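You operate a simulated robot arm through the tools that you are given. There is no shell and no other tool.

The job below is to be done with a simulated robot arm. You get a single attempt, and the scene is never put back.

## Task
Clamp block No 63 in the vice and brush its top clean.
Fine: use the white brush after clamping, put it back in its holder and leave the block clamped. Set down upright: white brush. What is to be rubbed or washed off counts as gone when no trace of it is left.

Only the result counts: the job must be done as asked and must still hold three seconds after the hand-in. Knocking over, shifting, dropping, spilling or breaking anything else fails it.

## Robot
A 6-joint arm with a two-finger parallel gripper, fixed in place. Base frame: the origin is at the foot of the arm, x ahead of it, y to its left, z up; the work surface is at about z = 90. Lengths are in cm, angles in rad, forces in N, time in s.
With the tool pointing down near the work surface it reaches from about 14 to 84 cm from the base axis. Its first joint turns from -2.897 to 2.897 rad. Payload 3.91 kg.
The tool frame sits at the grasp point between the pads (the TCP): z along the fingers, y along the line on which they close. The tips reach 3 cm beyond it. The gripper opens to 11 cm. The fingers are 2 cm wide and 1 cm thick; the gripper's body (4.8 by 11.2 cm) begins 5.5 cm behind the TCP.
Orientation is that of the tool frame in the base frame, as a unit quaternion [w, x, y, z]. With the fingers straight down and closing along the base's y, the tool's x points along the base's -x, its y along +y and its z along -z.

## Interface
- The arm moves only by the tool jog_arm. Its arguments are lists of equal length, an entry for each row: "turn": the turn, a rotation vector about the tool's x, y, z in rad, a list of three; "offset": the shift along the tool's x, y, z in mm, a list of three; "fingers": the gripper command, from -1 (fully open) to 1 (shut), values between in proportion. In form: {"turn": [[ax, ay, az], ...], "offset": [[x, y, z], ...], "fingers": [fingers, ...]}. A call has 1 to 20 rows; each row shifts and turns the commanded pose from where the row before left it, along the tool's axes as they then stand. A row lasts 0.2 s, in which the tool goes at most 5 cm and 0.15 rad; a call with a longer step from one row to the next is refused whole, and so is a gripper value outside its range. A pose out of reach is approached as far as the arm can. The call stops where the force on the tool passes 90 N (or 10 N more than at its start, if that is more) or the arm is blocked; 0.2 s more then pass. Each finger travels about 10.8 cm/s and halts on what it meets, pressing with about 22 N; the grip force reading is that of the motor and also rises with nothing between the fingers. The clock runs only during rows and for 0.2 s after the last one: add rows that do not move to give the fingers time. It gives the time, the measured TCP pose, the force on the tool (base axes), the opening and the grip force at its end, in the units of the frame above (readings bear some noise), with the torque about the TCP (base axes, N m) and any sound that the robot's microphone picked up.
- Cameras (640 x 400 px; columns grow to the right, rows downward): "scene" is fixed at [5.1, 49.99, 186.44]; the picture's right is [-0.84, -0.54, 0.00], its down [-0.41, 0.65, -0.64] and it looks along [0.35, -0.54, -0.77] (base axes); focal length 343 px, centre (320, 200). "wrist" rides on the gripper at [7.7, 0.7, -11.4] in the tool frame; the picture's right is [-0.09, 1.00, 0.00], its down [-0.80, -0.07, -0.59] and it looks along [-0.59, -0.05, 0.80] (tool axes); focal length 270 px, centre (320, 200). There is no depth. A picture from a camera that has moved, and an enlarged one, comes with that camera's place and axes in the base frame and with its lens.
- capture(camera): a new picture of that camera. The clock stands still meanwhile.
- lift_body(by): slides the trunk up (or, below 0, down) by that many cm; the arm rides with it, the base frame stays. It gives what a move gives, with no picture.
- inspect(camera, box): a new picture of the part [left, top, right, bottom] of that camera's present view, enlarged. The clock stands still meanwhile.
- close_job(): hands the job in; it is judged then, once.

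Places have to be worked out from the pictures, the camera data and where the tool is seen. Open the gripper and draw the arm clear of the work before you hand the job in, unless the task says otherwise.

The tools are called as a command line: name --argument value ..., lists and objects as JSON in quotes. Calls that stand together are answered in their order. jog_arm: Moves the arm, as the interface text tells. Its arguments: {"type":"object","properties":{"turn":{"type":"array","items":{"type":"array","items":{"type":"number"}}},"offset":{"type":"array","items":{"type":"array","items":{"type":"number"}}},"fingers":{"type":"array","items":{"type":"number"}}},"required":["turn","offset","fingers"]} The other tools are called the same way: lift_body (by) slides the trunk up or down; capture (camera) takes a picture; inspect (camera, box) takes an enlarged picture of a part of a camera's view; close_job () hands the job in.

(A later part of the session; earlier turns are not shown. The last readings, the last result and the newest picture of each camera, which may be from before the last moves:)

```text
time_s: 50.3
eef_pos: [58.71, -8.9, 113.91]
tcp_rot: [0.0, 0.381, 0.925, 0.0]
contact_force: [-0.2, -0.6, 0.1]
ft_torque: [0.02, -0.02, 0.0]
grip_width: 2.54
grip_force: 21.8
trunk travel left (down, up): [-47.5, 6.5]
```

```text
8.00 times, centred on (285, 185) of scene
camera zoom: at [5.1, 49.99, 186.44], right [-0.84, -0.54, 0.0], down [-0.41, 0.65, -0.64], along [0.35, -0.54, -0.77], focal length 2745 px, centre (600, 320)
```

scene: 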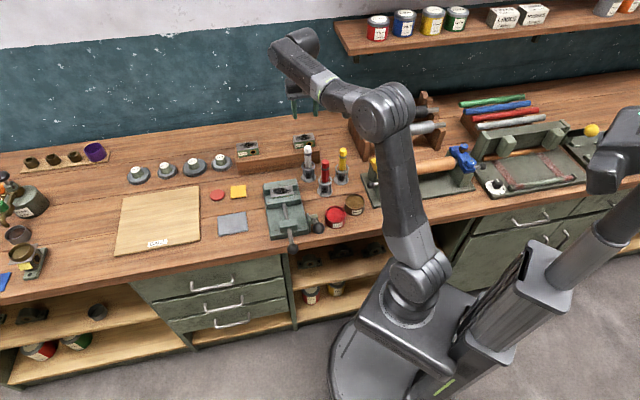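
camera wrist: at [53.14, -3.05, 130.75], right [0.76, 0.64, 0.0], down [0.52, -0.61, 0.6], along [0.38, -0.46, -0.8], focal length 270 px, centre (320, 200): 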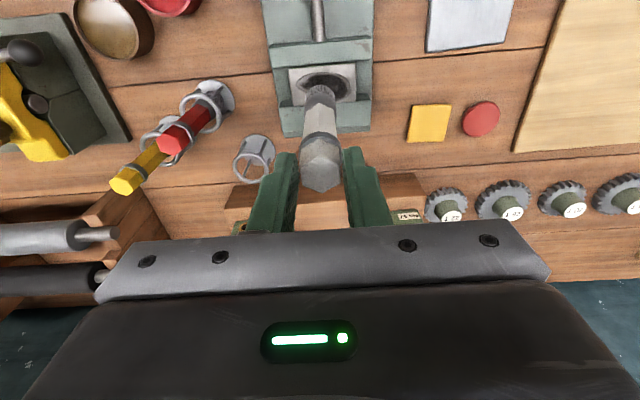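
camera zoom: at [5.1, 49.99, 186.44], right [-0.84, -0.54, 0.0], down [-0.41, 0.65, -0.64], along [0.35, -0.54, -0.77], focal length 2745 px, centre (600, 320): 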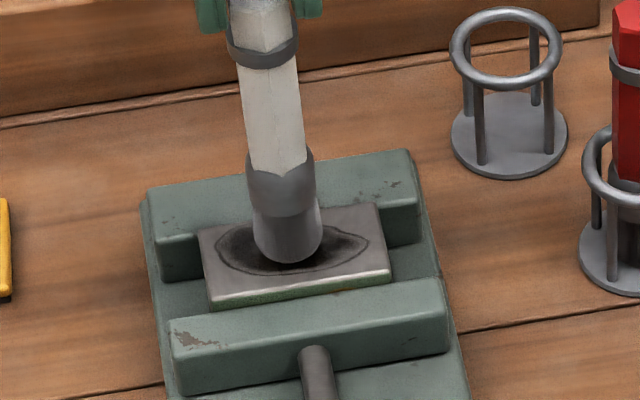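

Contact looks imminent. Two more small steps.

jog_arm --turn '[[0, 0, 0], [0, 0, 0], [0, 0, 0]]' --offset '[[0, 0, 2], [0, 0, 2], [0, 0, 0]]' --fingers '[1, 1, 1]'

jog_arm --turn '[[0, 0, 0], [0, 0, 0]]' --offset '[[0, 0, 2], [0, 0, 0]]' --fingers '[1, 1]'

inspect --camera "scene" --box '[260, 160, 310, 210]'

```text
time_s: 51.1
eef_pos: [58.79, -9.09, 113.59]
tcp_rot: [0.0, 0.382, 0.924, -0.001]
contact_force: [0.5, 0.3, -0.1]
ft_torque: [0.0, 0.01, -0.01]
grip_width: 2.54
grip_force: 22.1
trunk travel left (down, up): [-47.5, 6.5]
```

```text
time_s: 51.7
eef_pos: [58.68, -9.02, 113.4]
tcp_rot: [0.001, 0.381, 0.924, -0.001]
contact_force: [0.5, -0.5, 9.6]
ft_torque: [-0.08, -0.07, -0.01]
grip_width: 2.58
grip_force: 22.2
trunk travel left (down, up): [-47.5, 6.5]
```

```text
8.00 times, centred on (285, 185) of scene
camera zoom: at [5.1, 49.99, 186.44], right [-0.84, -0.54, 0.0], down [-0.41, 0.65, -0.64], along [0.35, -0.54, -0.77], focal length 2745 px, centre (600, 320)
```

zoom: 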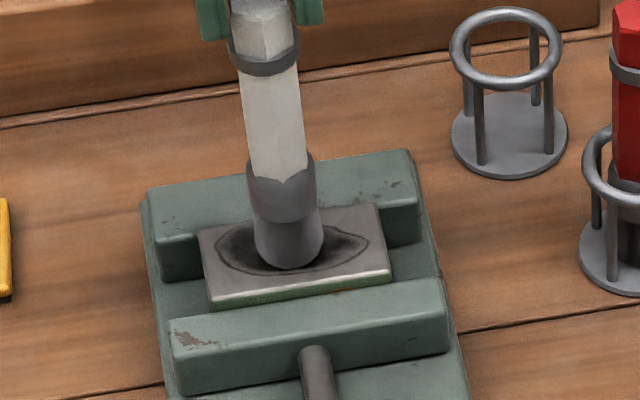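

Contact is at z≈113.45 with 9.6 N. I'll ease off slightly and do a test sweep along the block's length, watching the force and the stain.

jog_arm --turn '[[0, 0, 0], [0, 0, 0], [0, 0, 0], [0, 0, 0], [0, 0, 0], [0, 0, 0], [0, 0, 0]]' --offset '[[0, 0, -0.8], [0, 6, 0], [0, 8, 0], [0, 8, 0], [0, 8, 0], [0, 4, 0], [0, 0, 0]]' --fingers '[1, 1, 1, 1, 1, 1, 1]'

inspect --camera "scene" --box '[260, 160, 310, 210]'

inspect --camera "wrist" --box '[240, 40, 400, 160]'

```text
time_s: 53.3
eef_pos: [61.21, -6.65, 113.58]
tcp_rot: [0.0, 0.381, 0.925, 0.0]
contact_force: [-0.1, 0.7, 0.5]
ft_torque: [0.0, -0.02, 0.02]
grip_width: 2.57
grip_force: 22.2
trunk travel left (down, up): [-47.5, 6.5]
```

```text
8.00 times, centred on (285, 185) of scene
camera zoom: at [5.1, 49.99, 186.44], right [-0.84, -0.54, 0.0], down [-0.41, 0.65, -0.64], along [0.35, -0.54, -0.77], focal length 2745 px, centre (600, 320)
```

zoom: 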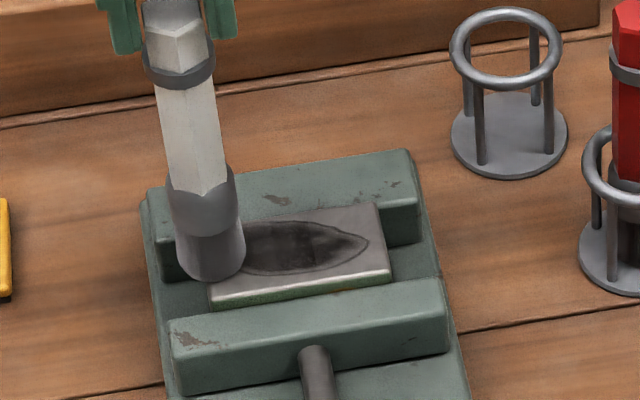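

```text
3.33 times, centred on (320, 100) of wrist
camera zoom: at [56.05, -0.48, 124.91], right [0.76, 0.65, 0.0], down [0.52, -0.61, 0.6], along [0.38, -0.46, -0.8], focal length 901 px, centre (320, 533)
```

zoom: 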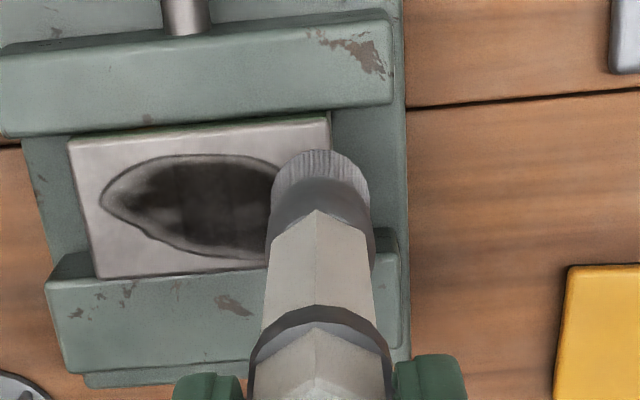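

The force is back to zero, so I was hovering. I'll lower by 0.6 mm and sweep back across in the other direction.

jog_arm --turn '[[0, 0, 0], [0, 0, 0], [0, 0, 0], [0, 0, 0]]' --offset '[[0, -6, 0], [0, 0, 0.7], [0, -6, 0], [0, -6, 0]]' --fingers '[1, 1, 1, 1]'

inspect --camera "scene" --box '[260, 160, 310, 210]'

inspect --camera "wrist" --box '[240, 40, 400, 160]'

```text
time_s: 54.3
eef_pos: [59.95, -7.85, 113.56]
tcp_rot: [0.001, 0.381, 0.925, -0.002]
contact_force: [0.5, 1.1, 6.7]
ft_torque: [0.21, -0.11, 0.0]
grip_width: 2.58
grip_force: 21.8
trunk travel left (down, up): [-47.5, 6.5]
```

```text
8.00 times, centred on (285, 185) of scene
camera zoom: at [5.1, 49.99, 186.44], right [-0.84, -0.54, 0.0], down [-0.41, 0.65, -0.64], along [0.35, -0.54, -0.77], focal length 2745 px, centre (600, 320)
```

zoom: 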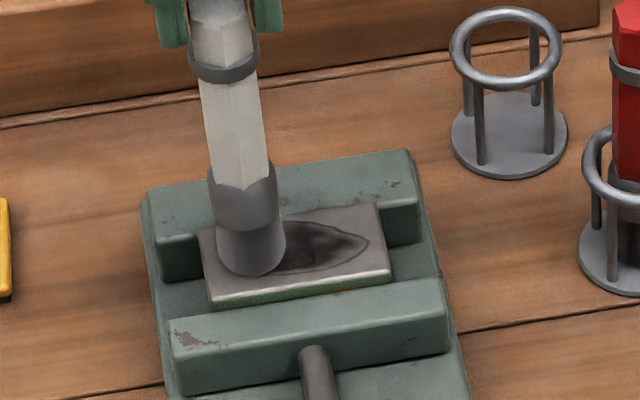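

```text
3.33 times, centred on (320, 100) of wrist
camera zoom: at [54.74, -1.76, 124.84], right [0.76, 0.65, 0.0], down [0.52, -0.61, 0.6], along [0.39, -0.46, -0.8], focal length 901 px, centre (320, 533)
```

zoom: 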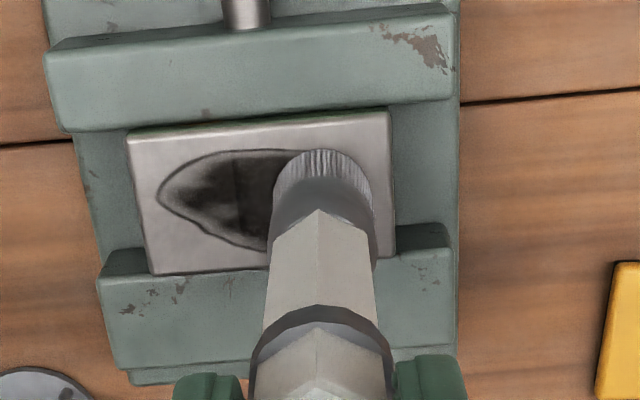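

Contact is about 7 N and the brush is holding steady. I'll complete the sweep toward the other end.

jog_arm --turn '[[0, 0, 0], [0, 0, 0], [0, 0, 0], [0, 0, 0], [0, 0, 0], [0, 0, 0], [0, 0, 0], [0, 0, 0]]' --offset '[[0, -7, 0], [0, -7, 0], [0, -7, 0], [0, -7, 0], [0, -7, 0], [0, -7, 0], [0, -7, 0], [0, 0, 0]]' --fingers '[1, 1, 1, 1, 1, 1, 1, 1]'

inspect --camera "scene" --box '[260, 160, 310, 210]'

inspect --camera "wrist" --box '[240, 40, 400, 160]'

```text
time_s: 56.1
eef_pos: [56.31, -11.31, 113.4]
tcp_rot: [0.0, 0.381, 0.924, -0.001]
contact_force: [0.5, 1.7, 4.7]
ft_torque: [0.22, -0.11, -0.01]
grip_width: 2.73
grip_force: 21.8
trunk travel left (down, up): [-47.5, 6.5]
```

```text
8.00 times, centred on (285, 185) of scene
camera zoom: at [5.1, 49.99, 186.44], right [-0.84, -0.54, 0.0], down [-0.41, 0.65, -0.64], along [0.35, -0.54, -0.77], focal length 2745 px, centre (600, 320)
```

zoom: 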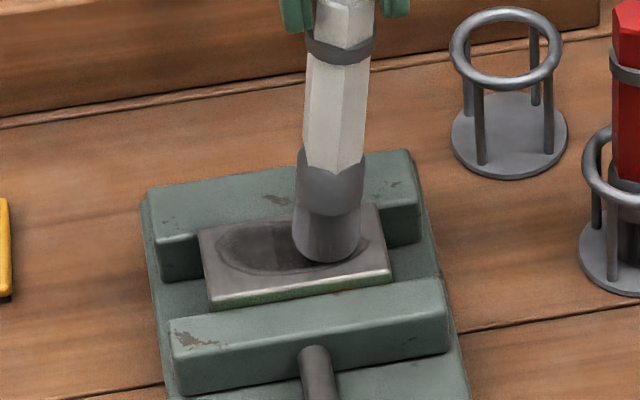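

```text
3.33 times, centred on (320, 100) of wrist
camera zoom: at [51.24, -5.24, 124.74], right [0.76, 0.64, 0.0], down [0.52, -0.61, 0.6], along [0.38, -0.46, -0.8], focal length 901 px, centre (320, 533)
```

zoom: 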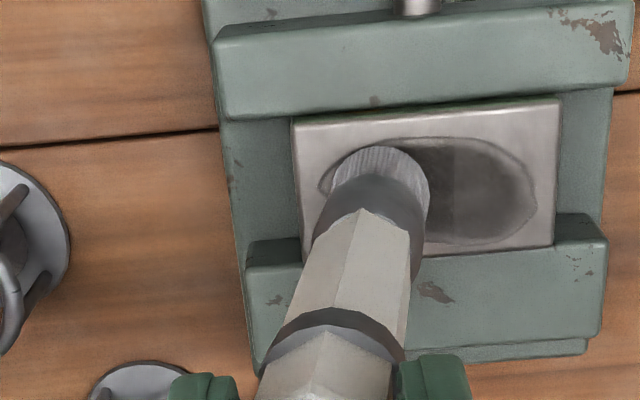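

The stain is fading where brushed, but the brush tilted a bit in the grip. I'll lift off briefly to see whether it realigns.

jog_arm --turn '[[0, 0, 0], [0, 0, 0], [0, 0, 0]]' --offset '[[0, 0, -5], [0, 0, 0], [0, 0, 0]]' --fingers '[1, 1, 1]'

inspect --camera "scene" --box '[260, 160, 310, 210]'

inspect --camera "wrist" --box '[240, 40, 400, 160]'

```text
time_s: 56.9
eef_pos: [56.49, -11.4, 113.87]
tcp_rot: [0.002, 0.381, 0.925, 0.0]
contact_force: [-0.1, -0.5, -0.9]
ft_torque: [0.0, -0.03, -0.02]
grip_width: 2.61
grip_force: 22.0
trunk travel left (down, up): [-47.5, 6.5]
```

```text
8.00 times, centred on (285, 185) of scene
camera zoom: at [5.1, 49.99, 186.44], right [-0.84, -0.54, 0.0], down [-0.41, 0.65, -0.64], along [0.35, -0.54, -0.77], focal length 2745 px, centre (600, 320)
```

zoom: 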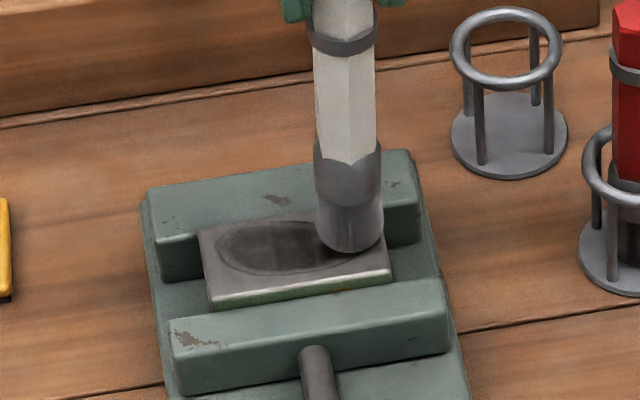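

```text
3.33 times, centred on (320, 100) of wrist
camera zoom: at [51.32, -5.27, 125.23], right [0.76, 0.65, 0.0], down [0.52, -0.61, 0.6], along [0.38, -0.46, -0.8], focal length 901 px, centre (320, 533)
```

zoom: 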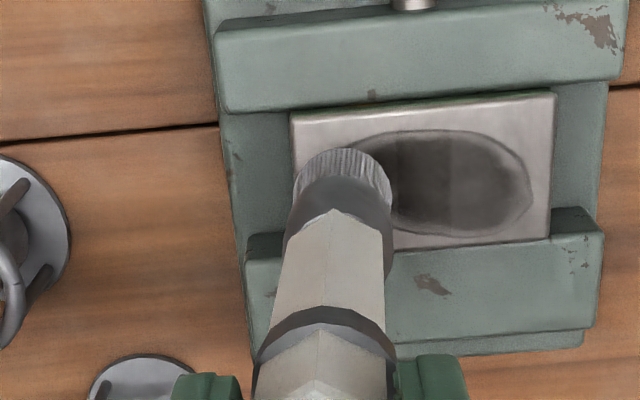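

It realigned nearly straight on release. I'll touch down lighter and sweep back and forth.

jog_arm --turn '[[0, 0, 0], [0, 0, 0], [0, 0, 0], [0, 0, 0], [0, 0, 0], [0, 0, 0], [0, 0, 0], [0, 0, 0], [0, 0, 0], [0, 0, 0]]' --offset '[[0, 0, 4.6], [0, 8, 0], [0, 8, 0], [0, 8, 0], [0, 8, 0], [0, 8, 0], [0, 8, 0], [0, 8, 0], [0, 8, 0], [0, 3, 0]]' --fingers '[1, 1, 1, 1, 1, 1, 1, 1, 1, 1]'

inspect --camera "scene" --box '[260, 160, 310, 210]'

inspect --camera "wrist" --box '[240, 40, 400, 160]'

```text
time_s: 59.1
eef_pos: [61.22, -6.6, 113.4]
tcp_rot: [0.0, 0.381, 0.924, 0.001]
contact_force: [-0.2, -0.6, 1.4]
ft_torque: [-0.13, 0.06, -0.05]
grip_width: 2.53
grip_force: 21.4
trunk travel left (down, up): [-47.5, 6.5]
```

```text
8.00 times, centred on (285, 185) of scene
camera zoom: at [5.1, 49.99, 186.44], right [-0.84, -0.54, 0.0], down [-0.41, 0.65, -0.64], along [0.35, -0.54, -0.77], focal length 2745 px, centre (600, 320)
```

zoom: 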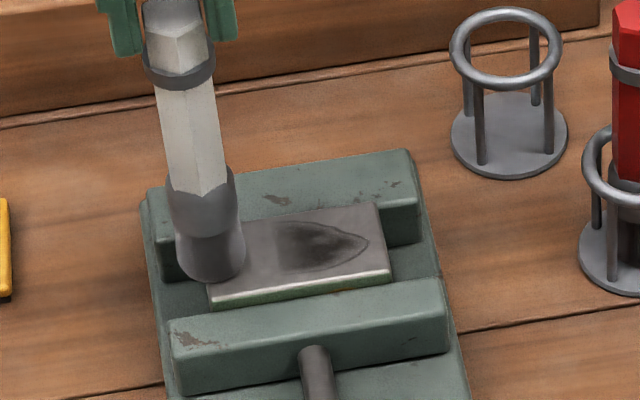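

```text
3.33 times, centred on (320, 100) of wrist
camera zoom: at [56.05, -0.49, 124.78], right [0.76, 0.64, 0.0], down [0.52, -0.61, 0.6], along [0.38, -0.46, -0.8], focal length 901 px, centre (320, 533)
```

zoom: 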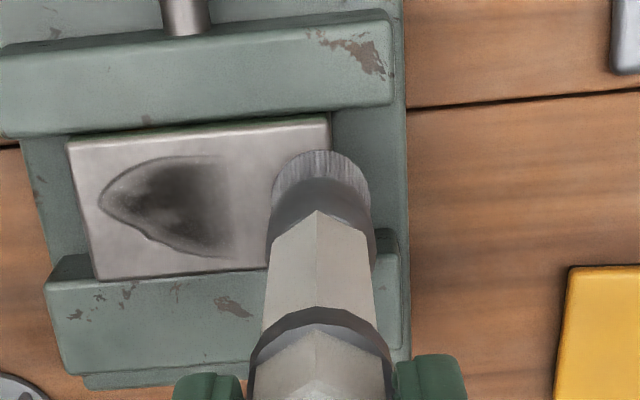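

The bench-left half is already clean with light contact. I'll sweep over the remaining right half repeatedly.

jog_arm --turn '[[0, 0, 0], [0, 0, 0], [0, 0, 0], [0, 0, 0], [0, 0, 0], [0, 0, 0], [0, 0, 0], [0, 0, 0], [0, 0, 0], [0, 0, 0], [0, 0, 0], [0, 0, 0], [0, 0, 0], [0, 0, 0], [0, 0, 0], [0, 0, 0], [0, 0, 0], [0, 0, 0]]' --offset '[[0, -8, 0], [0, -8, 0], [0, -8, 0], [0, -8, 0], [0, -8, 0], [0, -8, 0], [0, -8, 0], [0, -8, 0], [0, -6, 0], [0, 8, 0], [0, 8, 0], [0, 8, 0], [0, 8, 0], [0, -8, 0], [0, -8, 0], [0, -8, 0], [0, -8, 0], [0, 0, 0]]' --fingers '[1, 1, 1, 1, 1, 1, 1, 1, 1, 1, 1, 1, 1, 1, 1, 1, 1, 1]'

inspect --camera "scene" --box '[260, 160, 310, 210]'

inspect --camera "wrist" --box '[240, 40, 400, 160]'

```text
time_s: 62.9
eef_pos: [56.37, -11.6, 113.49]
tcp_rot: [0.001, 0.381, 0.924, -0.001]
contact_force: [-0.1, 0.1, -0.3]
ft_torque: [0.0, 0.01, 0.0]
grip_width: 2.57
grip_force: 22.2
trunk travel left (down, up): [-47.5, 6.5]
```

```text
8.00 times, centred on (285, 185) of scene
camera zoom: at [5.1, 49.99, 186.44], right [-0.84, -0.54, 0.0], down [-0.41, 0.65, -0.64], along [0.35, -0.54, -0.77], focal length 2745 px, centre (600, 320)
```

zoom: 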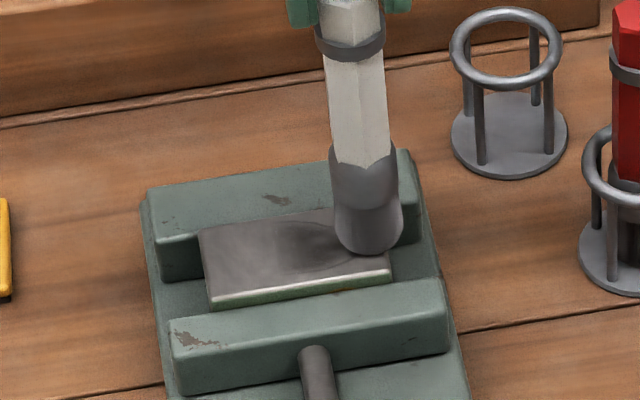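

```text
3.33 times, centred on (320, 100) of wrist
camera zoom: at [51.19, -5.44, 124.84], right [0.76, 0.65, 0.0], down [0.52, -0.61, 0.6], along [0.38, -0.46, -0.8], focal length 901 px, centre (320, 533)
```

zoom: 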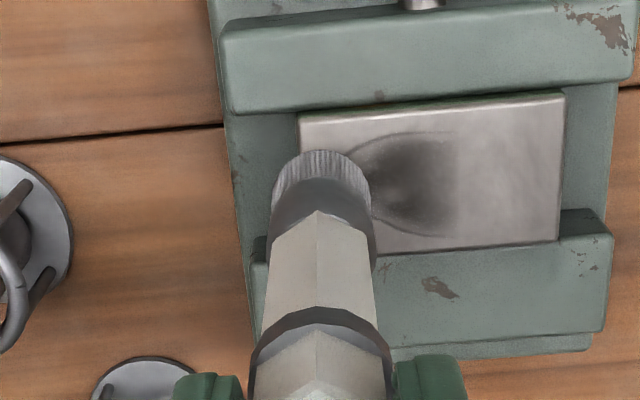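

Contact got too light here. I'll lower 0.5 mm and sweep the remaining patch again.

jog_arm --turn '[[0, 0, 0], [0, 0, 0], [0, 0, 0], [0, 0, 0], [0, 0, 0], [0, 0, 0], [0, 0, 0], [0, 0, 0], [0, 0, 0], [0, 0, 0], [0, 0, 0], [0, 0, 0]]' --offset '[[0, 0, 0.5], [0, 8, 0], [0, 8, 0], [0, 8, 0], [0, 8, 0], [0, 8, 0], [0, -8, 0], [0, -8, 0], [0, -8, 0], [0, -8, 0], [0, -8, 0], [0, 0, 0]]' --fingers '[1, 1, 1, 1, 1, 1, 1, 1, 1, 1, 1, 1]'

inspect --camera "scene" --box '[260, 160, 310, 210]'

inspect --camera "wrist" --box '[240, 40, 400, 160]'

```text
time_s: 65.5
eef_pos: [56.26, -11.64, 113.43]
tcp_rot: [0.001, 0.382, 0.924, 0.0]
contact_force: [0.3, 1.3, 5.9]
ft_torque: [0.18, -0.09, 0.0]
grip_width: 2.59
grip_force: 22.2
trunk travel left (down, up): [-47.5, 6.5]
```

```text
8.00 times, centred on (285, 185) of scene
camera zoom: at [5.1, 49.99, 186.44], right [-0.84, -0.54, 0.0], down [-0.41, 0.65, -0.64], along [0.35, -0.54, -0.77], focal length 2745 px, centre (600, 320)
```

zoom: 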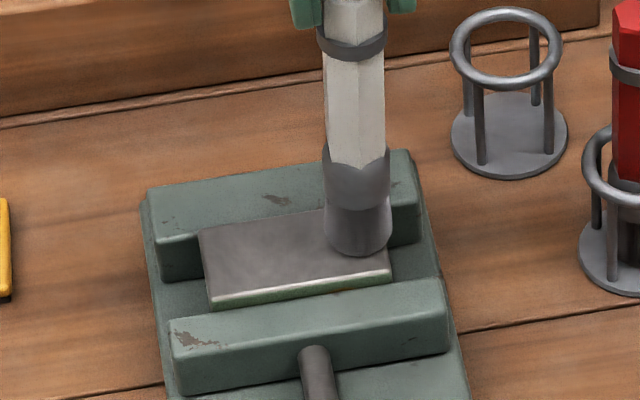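

```text
3.33 times, centred on (320, 100) of wrist
camera zoom: at [51.08, -5.58, 124.75], right [0.76, 0.65, 0.0], down [0.52, -0.61, 0.6], along [0.38, -0.46, -0.8], focal length 901 px, centre (320, 533)
```

zoom: 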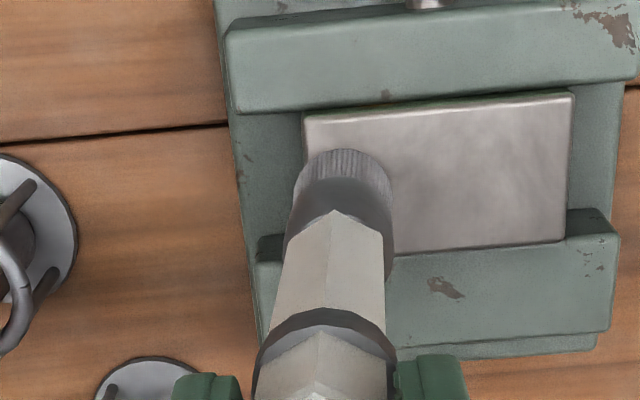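

The visible area is now clean. I'll make a couple of extra full-length passes, slightly offset to each side, to leave no trace.

jog_arm --turn '[[0, 0, 0], [0, 0, 0], [0, 0, 0], [0, 0, 0], [0, 0, 0], [0, 0, 0], [0, 0, 0], [0, 0, 0], [0, 0, 0], [0, 0, 0], [0, 0, 0], [0, 0, 0], [0, 0, 0], [0, 0, 0], [0, 0, 0], [0, 0, 0], [0, 0, 0], [0, 0, 0]]' --offset '[[0, 9, 0], [-3, 9, 0], [-3, 9, 0], [0, 9, 0], [0, 9, 0], [0, 9, 0], [0, 9, 0], [0, 8, 0], [4, 0, 0], [4, -9, 0], [4, -9, 0], [0, -9, 0], [0, -9, 0], [0, -9, 0], [0, -9, 0], [0, -9, 0], [0, -8, 0], [-6, 0, 0]]' --fingers '[1, 1, 1, 1, 1, 1, 1, 1, 1, 1, 1, 1, 1, 1, 1, 1, 1, 1]'

inspect --camera "scene" --box '[260, 160, 310, 210]'

```text
time_s: 69.3
eef_pos: [56.23, -11.68, 113.31]
tcp_rot: [0.001, 0.381, 0.925, 0.0]
contact_force: [-0.2, -0.1, -0.7]
ft_torque: [0.0, 0.0, -0.01]
grip_width: 2.56
grip_force: 21.7
trunk travel left (down, up): [-47.5, 6.5]
```

```text
8.00 times, centred on (285, 185) of scene
camera zoom: at [5.1, 49.99, 186.44], right [-0.84, -0.54, 0.0], down [-0.41, 0.65, -0.64], along [0.35, -0.54, -0.77], focal length 2745 px, centre (600, 320)
```

zoom: 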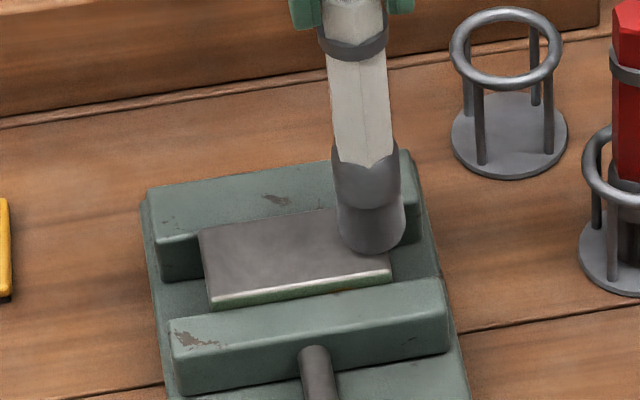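

I'll lift off to view the entire top.

jog_arm --turn '[[0, 0, 0], [0, 0, 0], [0, 0, 0], [0, 0, 0]]' --offset '[[0, 0, -30], [0, 0, -35], [0, -20, 0], [0, 0, 0]]' --fingers '[1, 1, 1, 1]'

inspect --camera "scene" --box '[260, 160, 310, 210]'

inspect --camera "wrist" --box '[290, 40, 410, 140]'

inspect --camera "scene" --box '[270, 110, 330, 190]'

```text
time_s: 70.3
eef_pos: [54.91, -13.1, 119.9]
tcp_rot: [0.0, 0.381, 0.925, 0.0]
contact_force: [-0.6, 0.3, 0.1]
ft_torque: [0.03, 0.01, 0.01]
grip_width: 2.55
grip_force: 22.0
trunk travel left (down, up): [-47.5, 6.5]
```

```text
8.00 times, centred on (285, 185) of scene
camera zoom: at [5.1, 49.99, 186.44], right [-0.84, -0.54, 0.0], down [-0.41, 0.65, -0.64], along [0.35, -0.54, -0.77], focal length 2745 px, centre (600, 320)
```

zoom: 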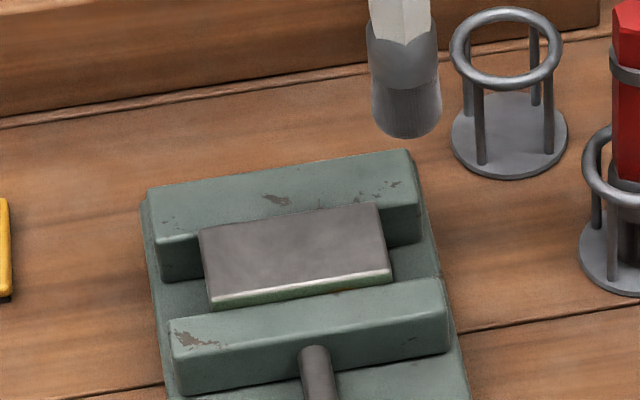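

```text
4.00 times, centred on (350, 90) of wrist
camera zoom: at [49.85, -7.04, 131.36], right [0.76, 0.65, 0.0], down [0.52, -0.61, 0.6], along [0.38, -0.46, -0.8], focal length 1081 px, centre (200, 640)
```

zoom: 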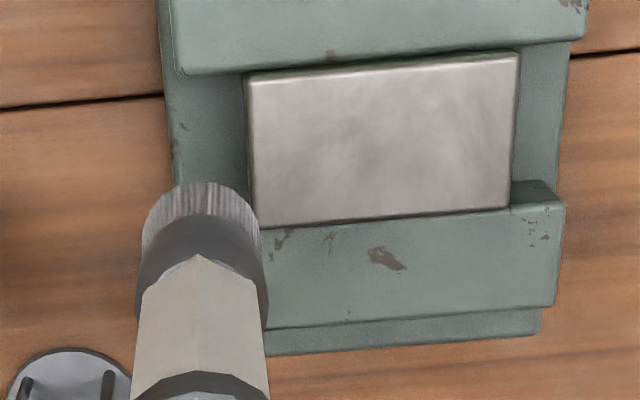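

```text
5.00 times, centred on (300, 150) of scene
camera zoom: at [5.1, 49.99, 186.44], right [-0.84, -0.54, 0.0], down [-0.41, 0.65, -0.64], along [0.35, -0.54, -0.77], focal length 1716 px, centre (420, 450)
```

zoom: 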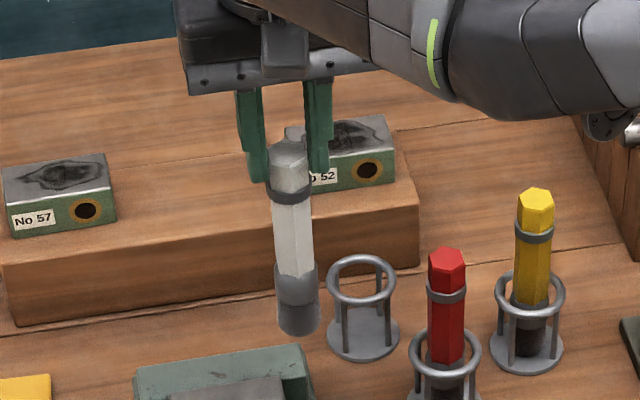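

The top appears clean apart from faint mottling that may be metal texture. I'll zoom in closer to judge, and compare with the clean border of the neighbouring blocks.

inspect --camera "wrist" --box '[345, 48, 425, 100]'

inspect --camera "scene" --box '[278, 178, 314, 202]'

```text
7.69 times, centred on (385, 74) of wrist
camera zoom: at [49.85, -7.04, 131.36], right [0.76, 0.65, 0.0], down [0.52, -0.61, 0.6], along [0.38, -0.46, -0.8], focal length 2079 px, centre (-180, 1169)
```

zoom: 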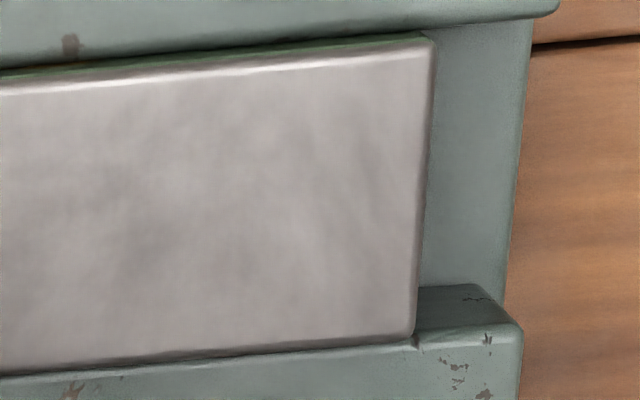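

```text
16.00 times, centred on (296, 190) of scene
camera zoom: at [5.1, 49.99, 186.44], right [-0.84, -0.54, 0.0], down [-0.41, 0.65, -0.64], along [0.35, -0.54, -0.77], focal length 5490 px, centre (704, 360)
```

zoom: 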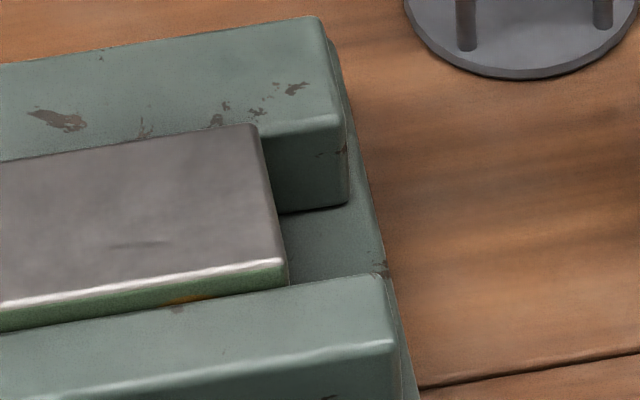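

A very faint line remains near the front edge. I'll return for more passes shifted toward the front side and across the whole top.

jog_arm --turn '[[0, 0, 0], [0, 0, 0], [0, 0, 0], [0, 0, 0]]' --offset '[[8, 24, 0], [0, 0, 35], [0, 0, 30.6], [0, 0, 0]]' --fingers '[1, 1, 1, 1]'

```text
time_s: 71.3
eef_pos: [56.18, -10.94, 113.29]
tcp_rot: [-0.001, 0.381, 0.925, -0.002]
contact_force: [0.1, 0.6, 0.3]
ft_torque: [0.05, 0.11, -0.02]
grip_width: 2.59
grip_force: 22.1
trunk travel left (down, up): [-47.5, 6.5]
```

Just touching. I'll lower 0.3 mm and sweep both ways on this front line, then along the centre and rear lines.

jog_arm --turn '[[0, 0, 0], [0, 0, 0], [0, 0, 0], [0, 0, 0], [0, 0, 0], [0, 0, 0], [0, 0, 0], [0, 0, 0], [0, 0, 0], [0, 0, 0], [0, 0, 0], [0, 0, 0], [0, 0, 0], [0, 0, 0], [0, 0, 0], [0, 0, 0], [0, 0, 0], [0, 0, 0]]' --offset '[[0, 0, 0.4], [0, 9, 0], [0, 9, 0], [0, 9, 0], [0, 9, 0], [0, 9, 0], [0, 9, 0], [0, 9, 0], [0, 3, 0], [0, -9, 0], [0, -9, 0], [0, -9, 0], [0, -9, 0], [0, -9, 0], [0, -9, 0], [0, -9, 0], [0, -3, 0], [0, 0, 0]]' --fingers '[1, 1, 1, 1, 1, 1, 1, 1, 1, 1, 1, 1, 1, 1, 1, 1, 1, 1]'

inspect --camera "scene" --box '[265, 165, 315, 210]'

```text
time_s: 75.1
eef_pos: [55.89, -10.67, 113.16]
tcp_rot: [0.002, 0.381, 0.925, 0.0]
contact_force: [3.1, 1.2, 10.4]
ft_torque: [0.19, -0.35, 0.05]
grip_width: 2.63
grip_force: 22.3
trunk travel left (down, up): [-47.5, 6.5]
```

```text
8.89 times, centred on (290, 188) of scene
camera zoom: at [5.1, 49.99, 186.44], right [-0.84, -0.54, 0.0], down [-0.41, 0.65, -0.64], along [0.35, -0.54, -0.77], focal length 3050 px, centre (587, 311)
```

zoom: 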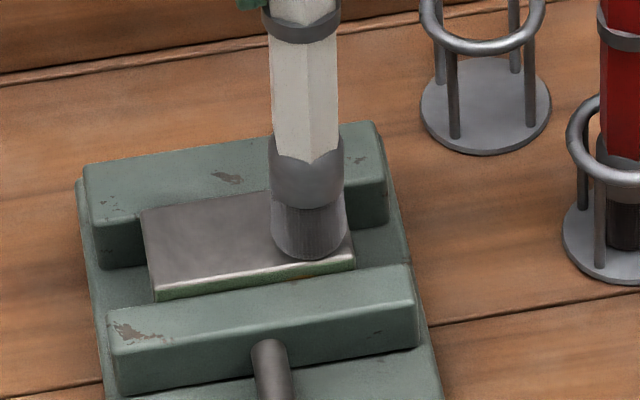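

I'll repeat on the centre and rear lines, lifting between lines so I don't drag the brush sideways.

jog_arm --turn '[[0, 0, 0], [0, 0, 0], [0, 0, 0], [0, 0, 0], [0, 0, 0], [0, 0, 0], [0, 0, 0], [0, 0, 0], [0, 0, 0], [0, 0, 0], [0, 0, 0], [0, 0, 0]]' --offset '[[0, 0, -5], [-8, 0, 0], [0, 0, 4.7], [0, 9, 0], [0, 9, 0], [0, 9, 0], [0, 9, 0], [0, 9, 0], [0, 9, 0], [0, 9, 0], [0, 3, 0], [0, 0, -5]]' --fingers '[1, 1, 1, 1, 1, 1, 1, 1, 1, 1, 1, 1]'

jog_arm --turn '[[0, 0, 0], [0, 0, 0], [0, 0, 0], [0, 0, 0], [0, 0, 0], [0, 0, 0], [0, 0, 0], [0, 0, 0], [0, 0, 0], [0, 0, 0], [0, 0, 0], [0, 0, 0]]' --offset '[[-6, 0, 0], [0, 0, 5], [0, -9, 0], [0, -9, 0], [0, -9, 0], [0, -9, 0], [0, -9, 0], [0, -9, 0], [0, -9, 0], [0, -3, 0], [0, 0, 0], [0, 0, -5]]' --fingers '[1, 1, 1, 1, 1, 1, 1, 1, 1, 1, 1, 1]'

jog_arm --turn '[[0, 0, 0], [0, 0, 0], [0, 0, 0], [0, 0, 0]]' --offset '[[6, 0, -30], [0, -15, -35], [0, -15, 0], [0, 0, 0]]' --fingers '[1, 1, 1, 1]'

inspect --camera "scene" --box '[265, 175, 310, 205]'

inspect --camera "wrist" --box '[290, 40, 410, 140]'

inspect --camera "scene" --box '[270, 100, 330, 180]'

```text
time_s: 77.7
eef_pos: [61.21, -6.75, 113.84]
tcp_rot: [0.001, 0.382, 0.924, 0.0]
contact_force: [0.2, 0.0, -0.8]
ft_torque: [-0.01, 0.02, -0.01]
grip_width: 2.58
grip_force: 21.8
trunk travel left (down, up): [-47.5, 6.5]
```

```text
time_s: 80.3
eef_pos: [56.93, -11.74, 113.82]
tcp_rot: [0.0, 0.381, 0.924, -0.001]
contact_force: [-0.4, 1.2, -0.5]
ft_torque: [-0.02, -0.01, -0.02]
grip_width: 2.57
grip_force: 21.9
trunk travel left (down, up): [-47.5, 6.5]
```

```text
time_s: 81.3
eef_pos: [54.44, -13.39, 120.35]
tcp_rot: [0.001, 0.381, 0.925, 0.0]
contact_force: [0.3, 0.2, -0.1]
ft_torque: [0.01, 0.0, -0.01]
grip_width: 2.58
grip_force: 21.9
trunk travel left (down, up): [-47.5, 6.5]
```

```text
13.33 times, centred on (288, 190) of scene
camera zoom: at [5.1, 49.99, 186.44], right [-0.84, -0.54, 0.0], down [-0.41, 0.65, -0.64], along [0.35, -0.54, -0.77], focal length 4575 px, centre (753, 333)
```

zoom: 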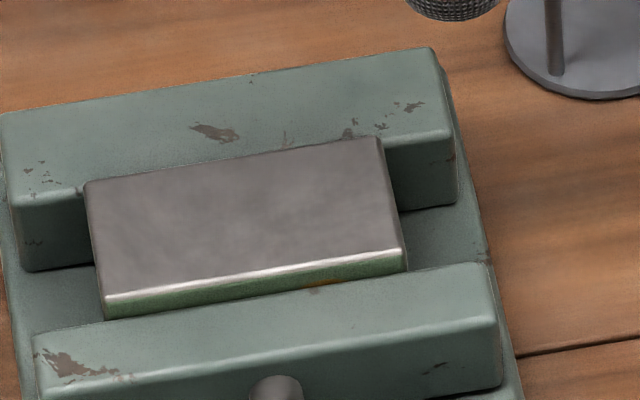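

```text
4.00 times, centred on (350, 90) of wrist
camera zoom: at [49.36, -7.3, 131.73], right [0.76, 0.65, 0.0], down [0.52, -0.61, 0.6], along [0.38, -0.46, -0.8], focal length 1081 px, centre (200, 640)
```

zoom: 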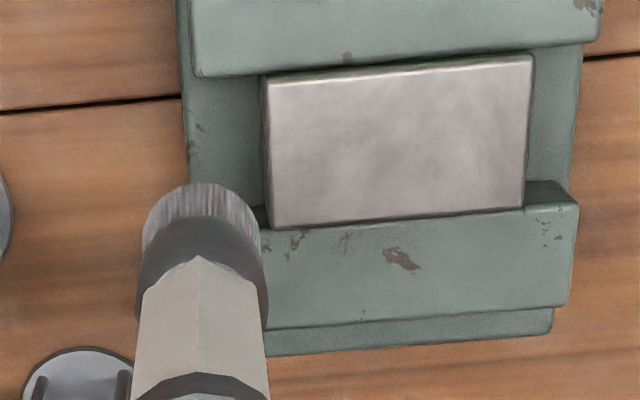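

```text
5.00 times, centred on (300, 140) of scene
camera zoom: at [5.1, 49.99, 186.44], right [-0.84, -0.54, 0.0], down [-0.41, 0.65, -0.64], along [0.35, -0.54, -0.77], focal length 1716 px, centre (420, 500)
```

zoom: 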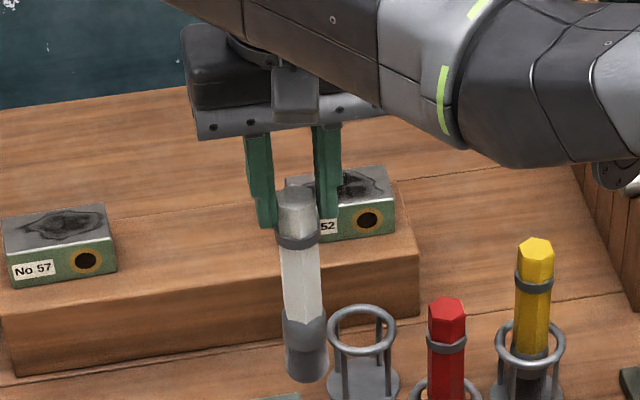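

The top is clean; the faint mottling is unchanged static texture. I'll now carry the brush back above its holder.

jog_arm --turn '[[0, 0, 0], [0, 0, 0], [0, 0, 0], [0, 0, 0], [0, 0, 0]]' --offset '[[-26.6, -13.7, 0], [-26.7, -13.7, 0], [-26.6, -13.7, 0], [-26.7, -13.6, 0], [0, 0, 0]]' --fingers '[1, 1, 1, 1, 1]'

capture --camera "wrist"

inspect --camera "scene" --box '[260, 90, 360, 190]'

```text
time_s: 82.5
eef_pos: [58.23, -24.69, 120.17]
tcp_rot: [0.001, 0.381, 0.924, -0.001]
contact_force: [-0.8, 0.1, -1.0]
ft_torque: [0.01, 0.02, -0.01]
grip_width: 2.56
grip_force: 21.9
trunk travel left (down, up): [-47.5, 6.5]
```

```text
taken
camera wrist: at [53.13, -18.55, 131.6], right [0.76, 0.65, 0.0], down [0.52, -0.61, 0.6], along [0.38, -0.46, -0.8], focal length 270 px, centre (320, 200)
```

wrist: 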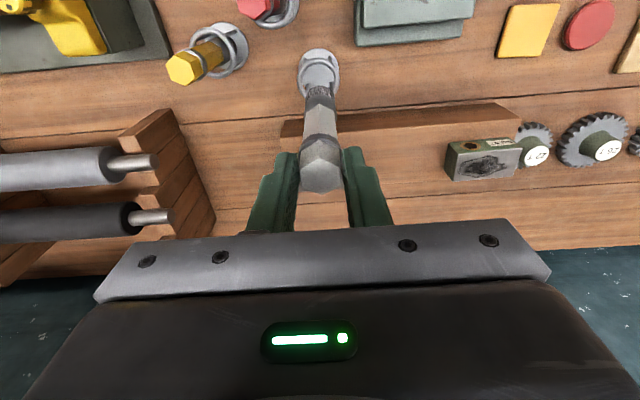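

```text
4.00 times, centred on (310, 140) of scene
camera zoom: at [5.1, 49.99, 186.44], right [-0.84, -0.54, 0.0], down [-0.41, 0.65, -0.64], along [0.35, -0.54, -0.77], focal length 1372 px, centre (360, 440)
```

zoom: 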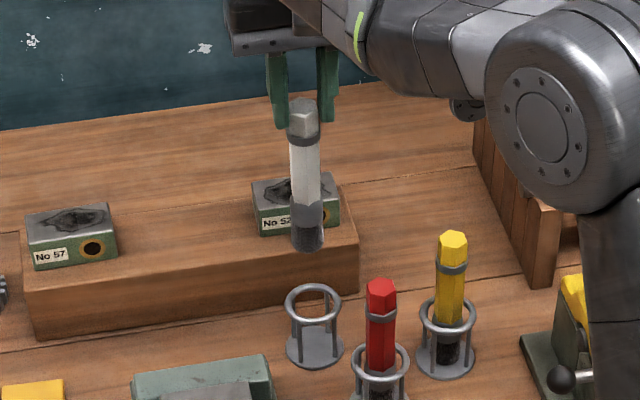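

Close to the original lift pose, perhaps 1–2 mm off toward bench-left. I'll correct that and lower to just above the ring for inspection.

jog_arm --turn '[[0, 0, 0], [0, 0, 0], [0, 0, 0], [0, 0, 0]]' --offset '[[0, -1.2, 0], [0, 0, 30], [0, 0, 25], [0, 0, 0]]' --fingers '[1, 1, 1, 1]'

inspect --camera "scene" --box '[290, 130, 330, 190]'

inspect --camera "wrist" --box '[270, 30, 370, 130]'

```text
time_s: 83.5
eef_pos: [58.16, -24.89, 114.82]
tcp_rot: [0.001, 0.38, 0.925, -0.001]
contact_force: [0.3, 0.0, -0.2]
ft_torque: [0.02, 0.02, 0.0]
grip_width: 2.58
grip_force: 22.3
trunk travel left (down, up): [-47.5, 6.5]
```

```text
6.67 times, centred on (310, 160) of scene
camera zoom: at [5.1, 49.99, 186.44], right [-0.84, -0.54, 0.0], down [-0.41, 0.65, -0.64], along [0.35, -0.54, -0.77], focal length 2287 px, centre (387, 467)
```

zoom: 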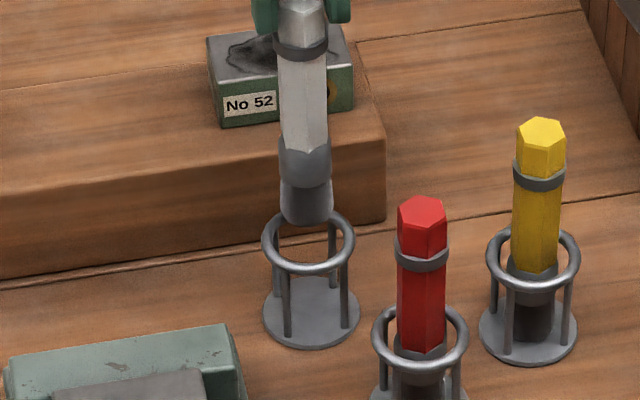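

```text
4.00 times, centred on (320, 80) of wrist
camera zoom: at [52.98, -18.77, 126.2], right [0.76, 0.65, 0.0], down [0.52, -0.61, 0.6], along [0.38, -0.46, -0.8], focal length 1081 px, centre (320, 680)
```

zoom: 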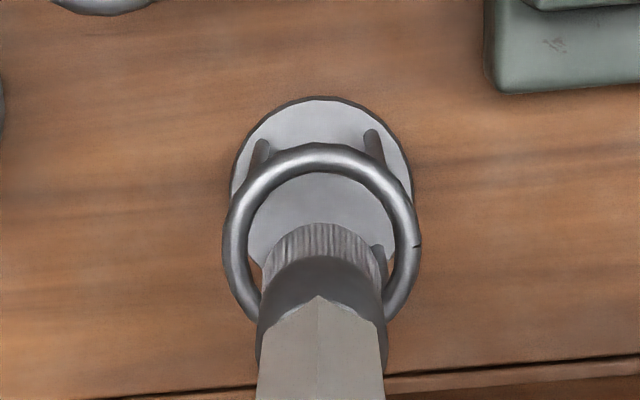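

The brush is centred over the ring. I'll lower it into the holder in steps, watching the force.

jog_arm --turn '[[0, 0, 0], [0, 0, 0], [0, 0, 0], [0, 0, 0], [0, 0, 0]]' --offset '[[0, 0, 15], [0, 0, 15], [0, 0, 15], [0, 0, 15], [0, 0, 0]]' --fingers '[1, 1, 1, 1, 1]'

inspect --camera "scene" --box '[290, 130, 330, 190]'

inspect --camera "wrist" --box '[270, 30, 370, 130]'

```text
time_s: 84.7
eef_pos: [58.09, -24.89, 108.69]
tcp_rot: [0.0, 0.381, 0.925, -0.001]
contact_force: [-0.1, 1.4, -0.7]
ft_torque: [-0.01, 0.02, 0.03]
grip_width: 2.56
grip_force: 22.3
trunk travel left (down, up): [-47.5, 6.5]
```

```text
6.67 times, centred on (310, 160) of scene
camera zoom: at [5.1, 49.99, 186.44], right [-0.84, -0.54, 0.0], down [-0.41, 0.65, -0.64], along [0.35, -0.54, -0.77], focal length 2287 px, centre (387, 467)
```

zoom: 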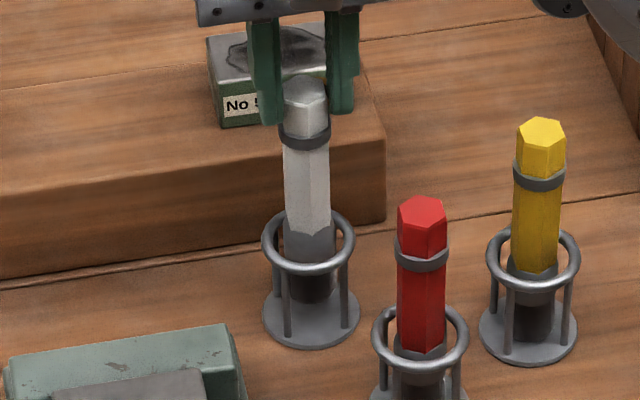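

```text
4.00 times, centred on (320, 80) of wrist
camera zoom: at [52.93, -18.76, 120.17], right [0.76, 0.65, 0.0], down [0.52, -0.61, 0.6], along [0.38, -0.46, -0.8], focal length 1081 px, centre (320, 680)
```

zoom: 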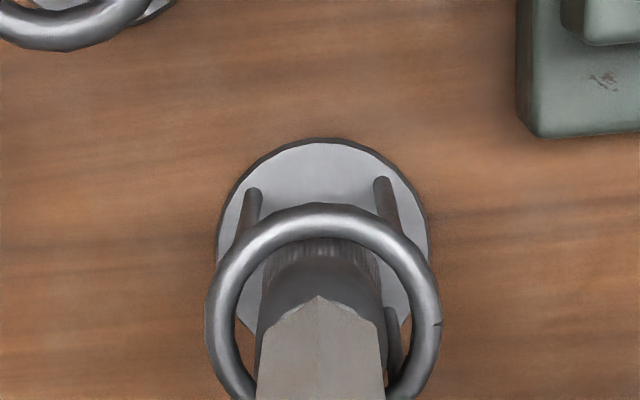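

The brush is inside the ring with no contact force. I'll lower the remainder slowly until it rests.

jog_arm --turn '[[0, 0, 0], [0, 0, 0], [0, 0, 0], [0, 0, 0]]' --offset '[[0, 0, 6], [0, 0, 4], [0, 0, 2], [0, 0, 0]]' --fingers '[1, 1, 1, 1]'

jog_arm --turn '[[0, 0, 0], [0, 0, 0]]' --offset '[[0, 0, 1.5], [0, 0, 0]]' --fingers '[1, 1]'

```text
time_s: 85.7
eef_pos: [58.15, -25.01, 107.57]
tcp_rot: [0.001, 0.382, 0.924, 0.0]
contact_force: [0.4, -0.2, -0.5]
ft_torque: [-0.01, 0.0, 0.0]
grip_width: 2.59
grip_force: 22.5
trunk travel left (down, up): [-47.5, 6.5]
```

```text
time_s: 86.3
eef_pos: [58.13, -24.89, 107.46]
tcp_rot: [0.001, 0.381, 0.925, -0.001]
contact_force: [-0.5, -0.2, -0.1]
ft_torque: [0.02, -0.02, -0.03]
grip_width: 2.58
grip_force: 22.0
trunk travel left (down, up): [-47.5, 6.5]
```

No contact yet at 107.45, so I'll continue in 1 mm steps.

jog_arm --turn '[[0, 0, 0], [0, 0, 0], [0, 0, 0]]' --offset '[[0, 0, 1], [0, 0, 1], [0, 0, 0]]' --fingers '[1, 1, 1]'

jog_arm --turn '[[0, 0, 0], [0, 0, 0]]' --offset '[[0, 0, 1], [0, 0, 0]]' --fingers '[1, 1]'

```text
time_s: 87.1
eef_pos: [58.02, -24.93, 107.25]
tcp_rot: [0.001, 0.381, 0.925, 0.0]
contact_force: [0.5, 0.2, -0.3]
ft_torque: [-0.04, 0.01, 0.02]
grip_width: 2.55
grip_force: 21.3
trunk travel left (down, up): [-47.5, 6.5]
```

```text
time_s: 87.7
eef_pos: [57.99, -25.16, 107.15]
tcp_rot: [0.001, 0.381, 0.925, -0.001]
contact_force: [-0.3, -0.6, -0.2]
ft_torque: [0.01, 0.0, 0.0]
grip_width: 2.57
grip_force: 22.1
trunk travel left (down, up): [-47.5, 6.5]
```

Still slightly above the base. Two more 1 mm steps.

jog_arm --turn '[[0, 0, 0], [0, 0, 0]]' --offset '[[0, 0, 1], [0, 0, 0]]' --fingers '[1, 1]'

jog_arm --turn '[[0, 0, 0], [0, 0, 0]]' --offset '[[0, 0, 1], [0, 0, 0]]' --fingers '[1, 1]'

inspect --camera "scene" --box '[290, 130, 330, 190]'

```text
time_s: 88.3
eef_pos: [57.95, -24.91, 107.01]
tcp_rot: [0.0, 0.381, 0.924, 0.0]
contact_force: [1.5, 0.6, 0.6]
ft_torque: [0.1, -0.05, -0.02]
grip_width: 2.57
grip_force: 22.0
trunk travel left (down, up): [-47.5, 6.5]
```

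```text
time_s: 88.9
eef_pos: [57.92, -25.0, 107.14]
tcp_rot: [0.002, 0.381, 0.924, -0.001]
contact_force: [1.2, -1.6, 11.3]
ft_torque: [-0.2, -0.12, -0.01]
grip_width: 2.56
grip_force: 22.2
trunk travel left (down, up): [-47.5, 6.5]
```

```text
6.67 times, centred on (310, 160) of scene
camera zoom: at [5.1, 49.99, 186.44], right [-0.84, -0.54, 0.0], down [-0.41, 0.65, -0.64], along [0.35, -0.54, -0.77], focal length 2287 px, centre (387, 467)
```

zoom: 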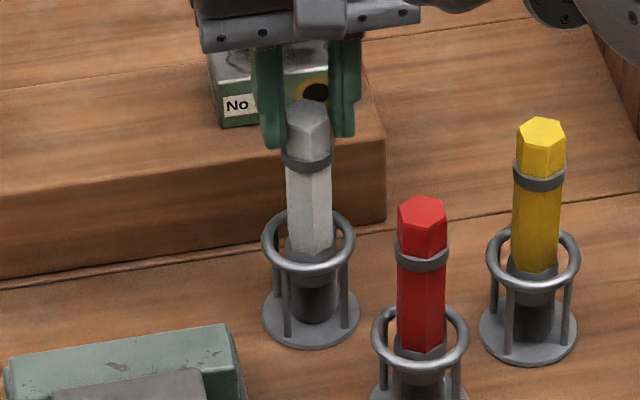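

The brush is seated on the holder base. I'll relieve the push, open the fingers gently, and check before rising.

jog_arm --turn '[[0, 0, 0], [0, 0, 0], [0, 0, 0], [0, 0, 0], [0, 0, 0]]' --offset '[[0, 0, -1], [0, 0, 0], [0, 0, 0], [0, 0, 0], [0, 0, 0]]' --fingers '[1, 0.5, 0.35, 0.2, 0.1]'

inspect --camera "scene" --box '[290, 130, 330, 190]'

```text
time_s: 90.1
eef_pos: [58.06, -25.01, 107.0]
tcp_rot: [0.001, 0.382, 0.924, 0.0]
contact_force: [0.6, -0.4, -0.3]
ft_torque: [-0.01, -0.02, -0.02]
grip_width: 4.93
grip_force: 0.0
trunk travel left (down, up): [-47.5, 6.5]
```

```text
6.67 times, centred on (310, 160) of scene
camera zoom: at [5.1, 49.99, 186.44], right [-0.84, -0.54, 0.0], down [-0.41, 0.65, -0.64], along [0.35, -0.54, -0.77], focal length 2287 px, centre (387, 467)
```

zoom: 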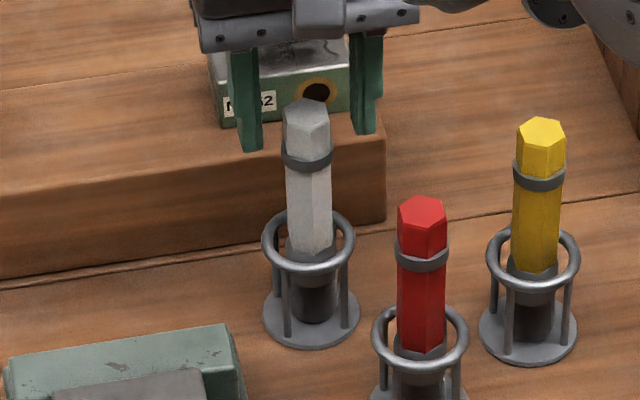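

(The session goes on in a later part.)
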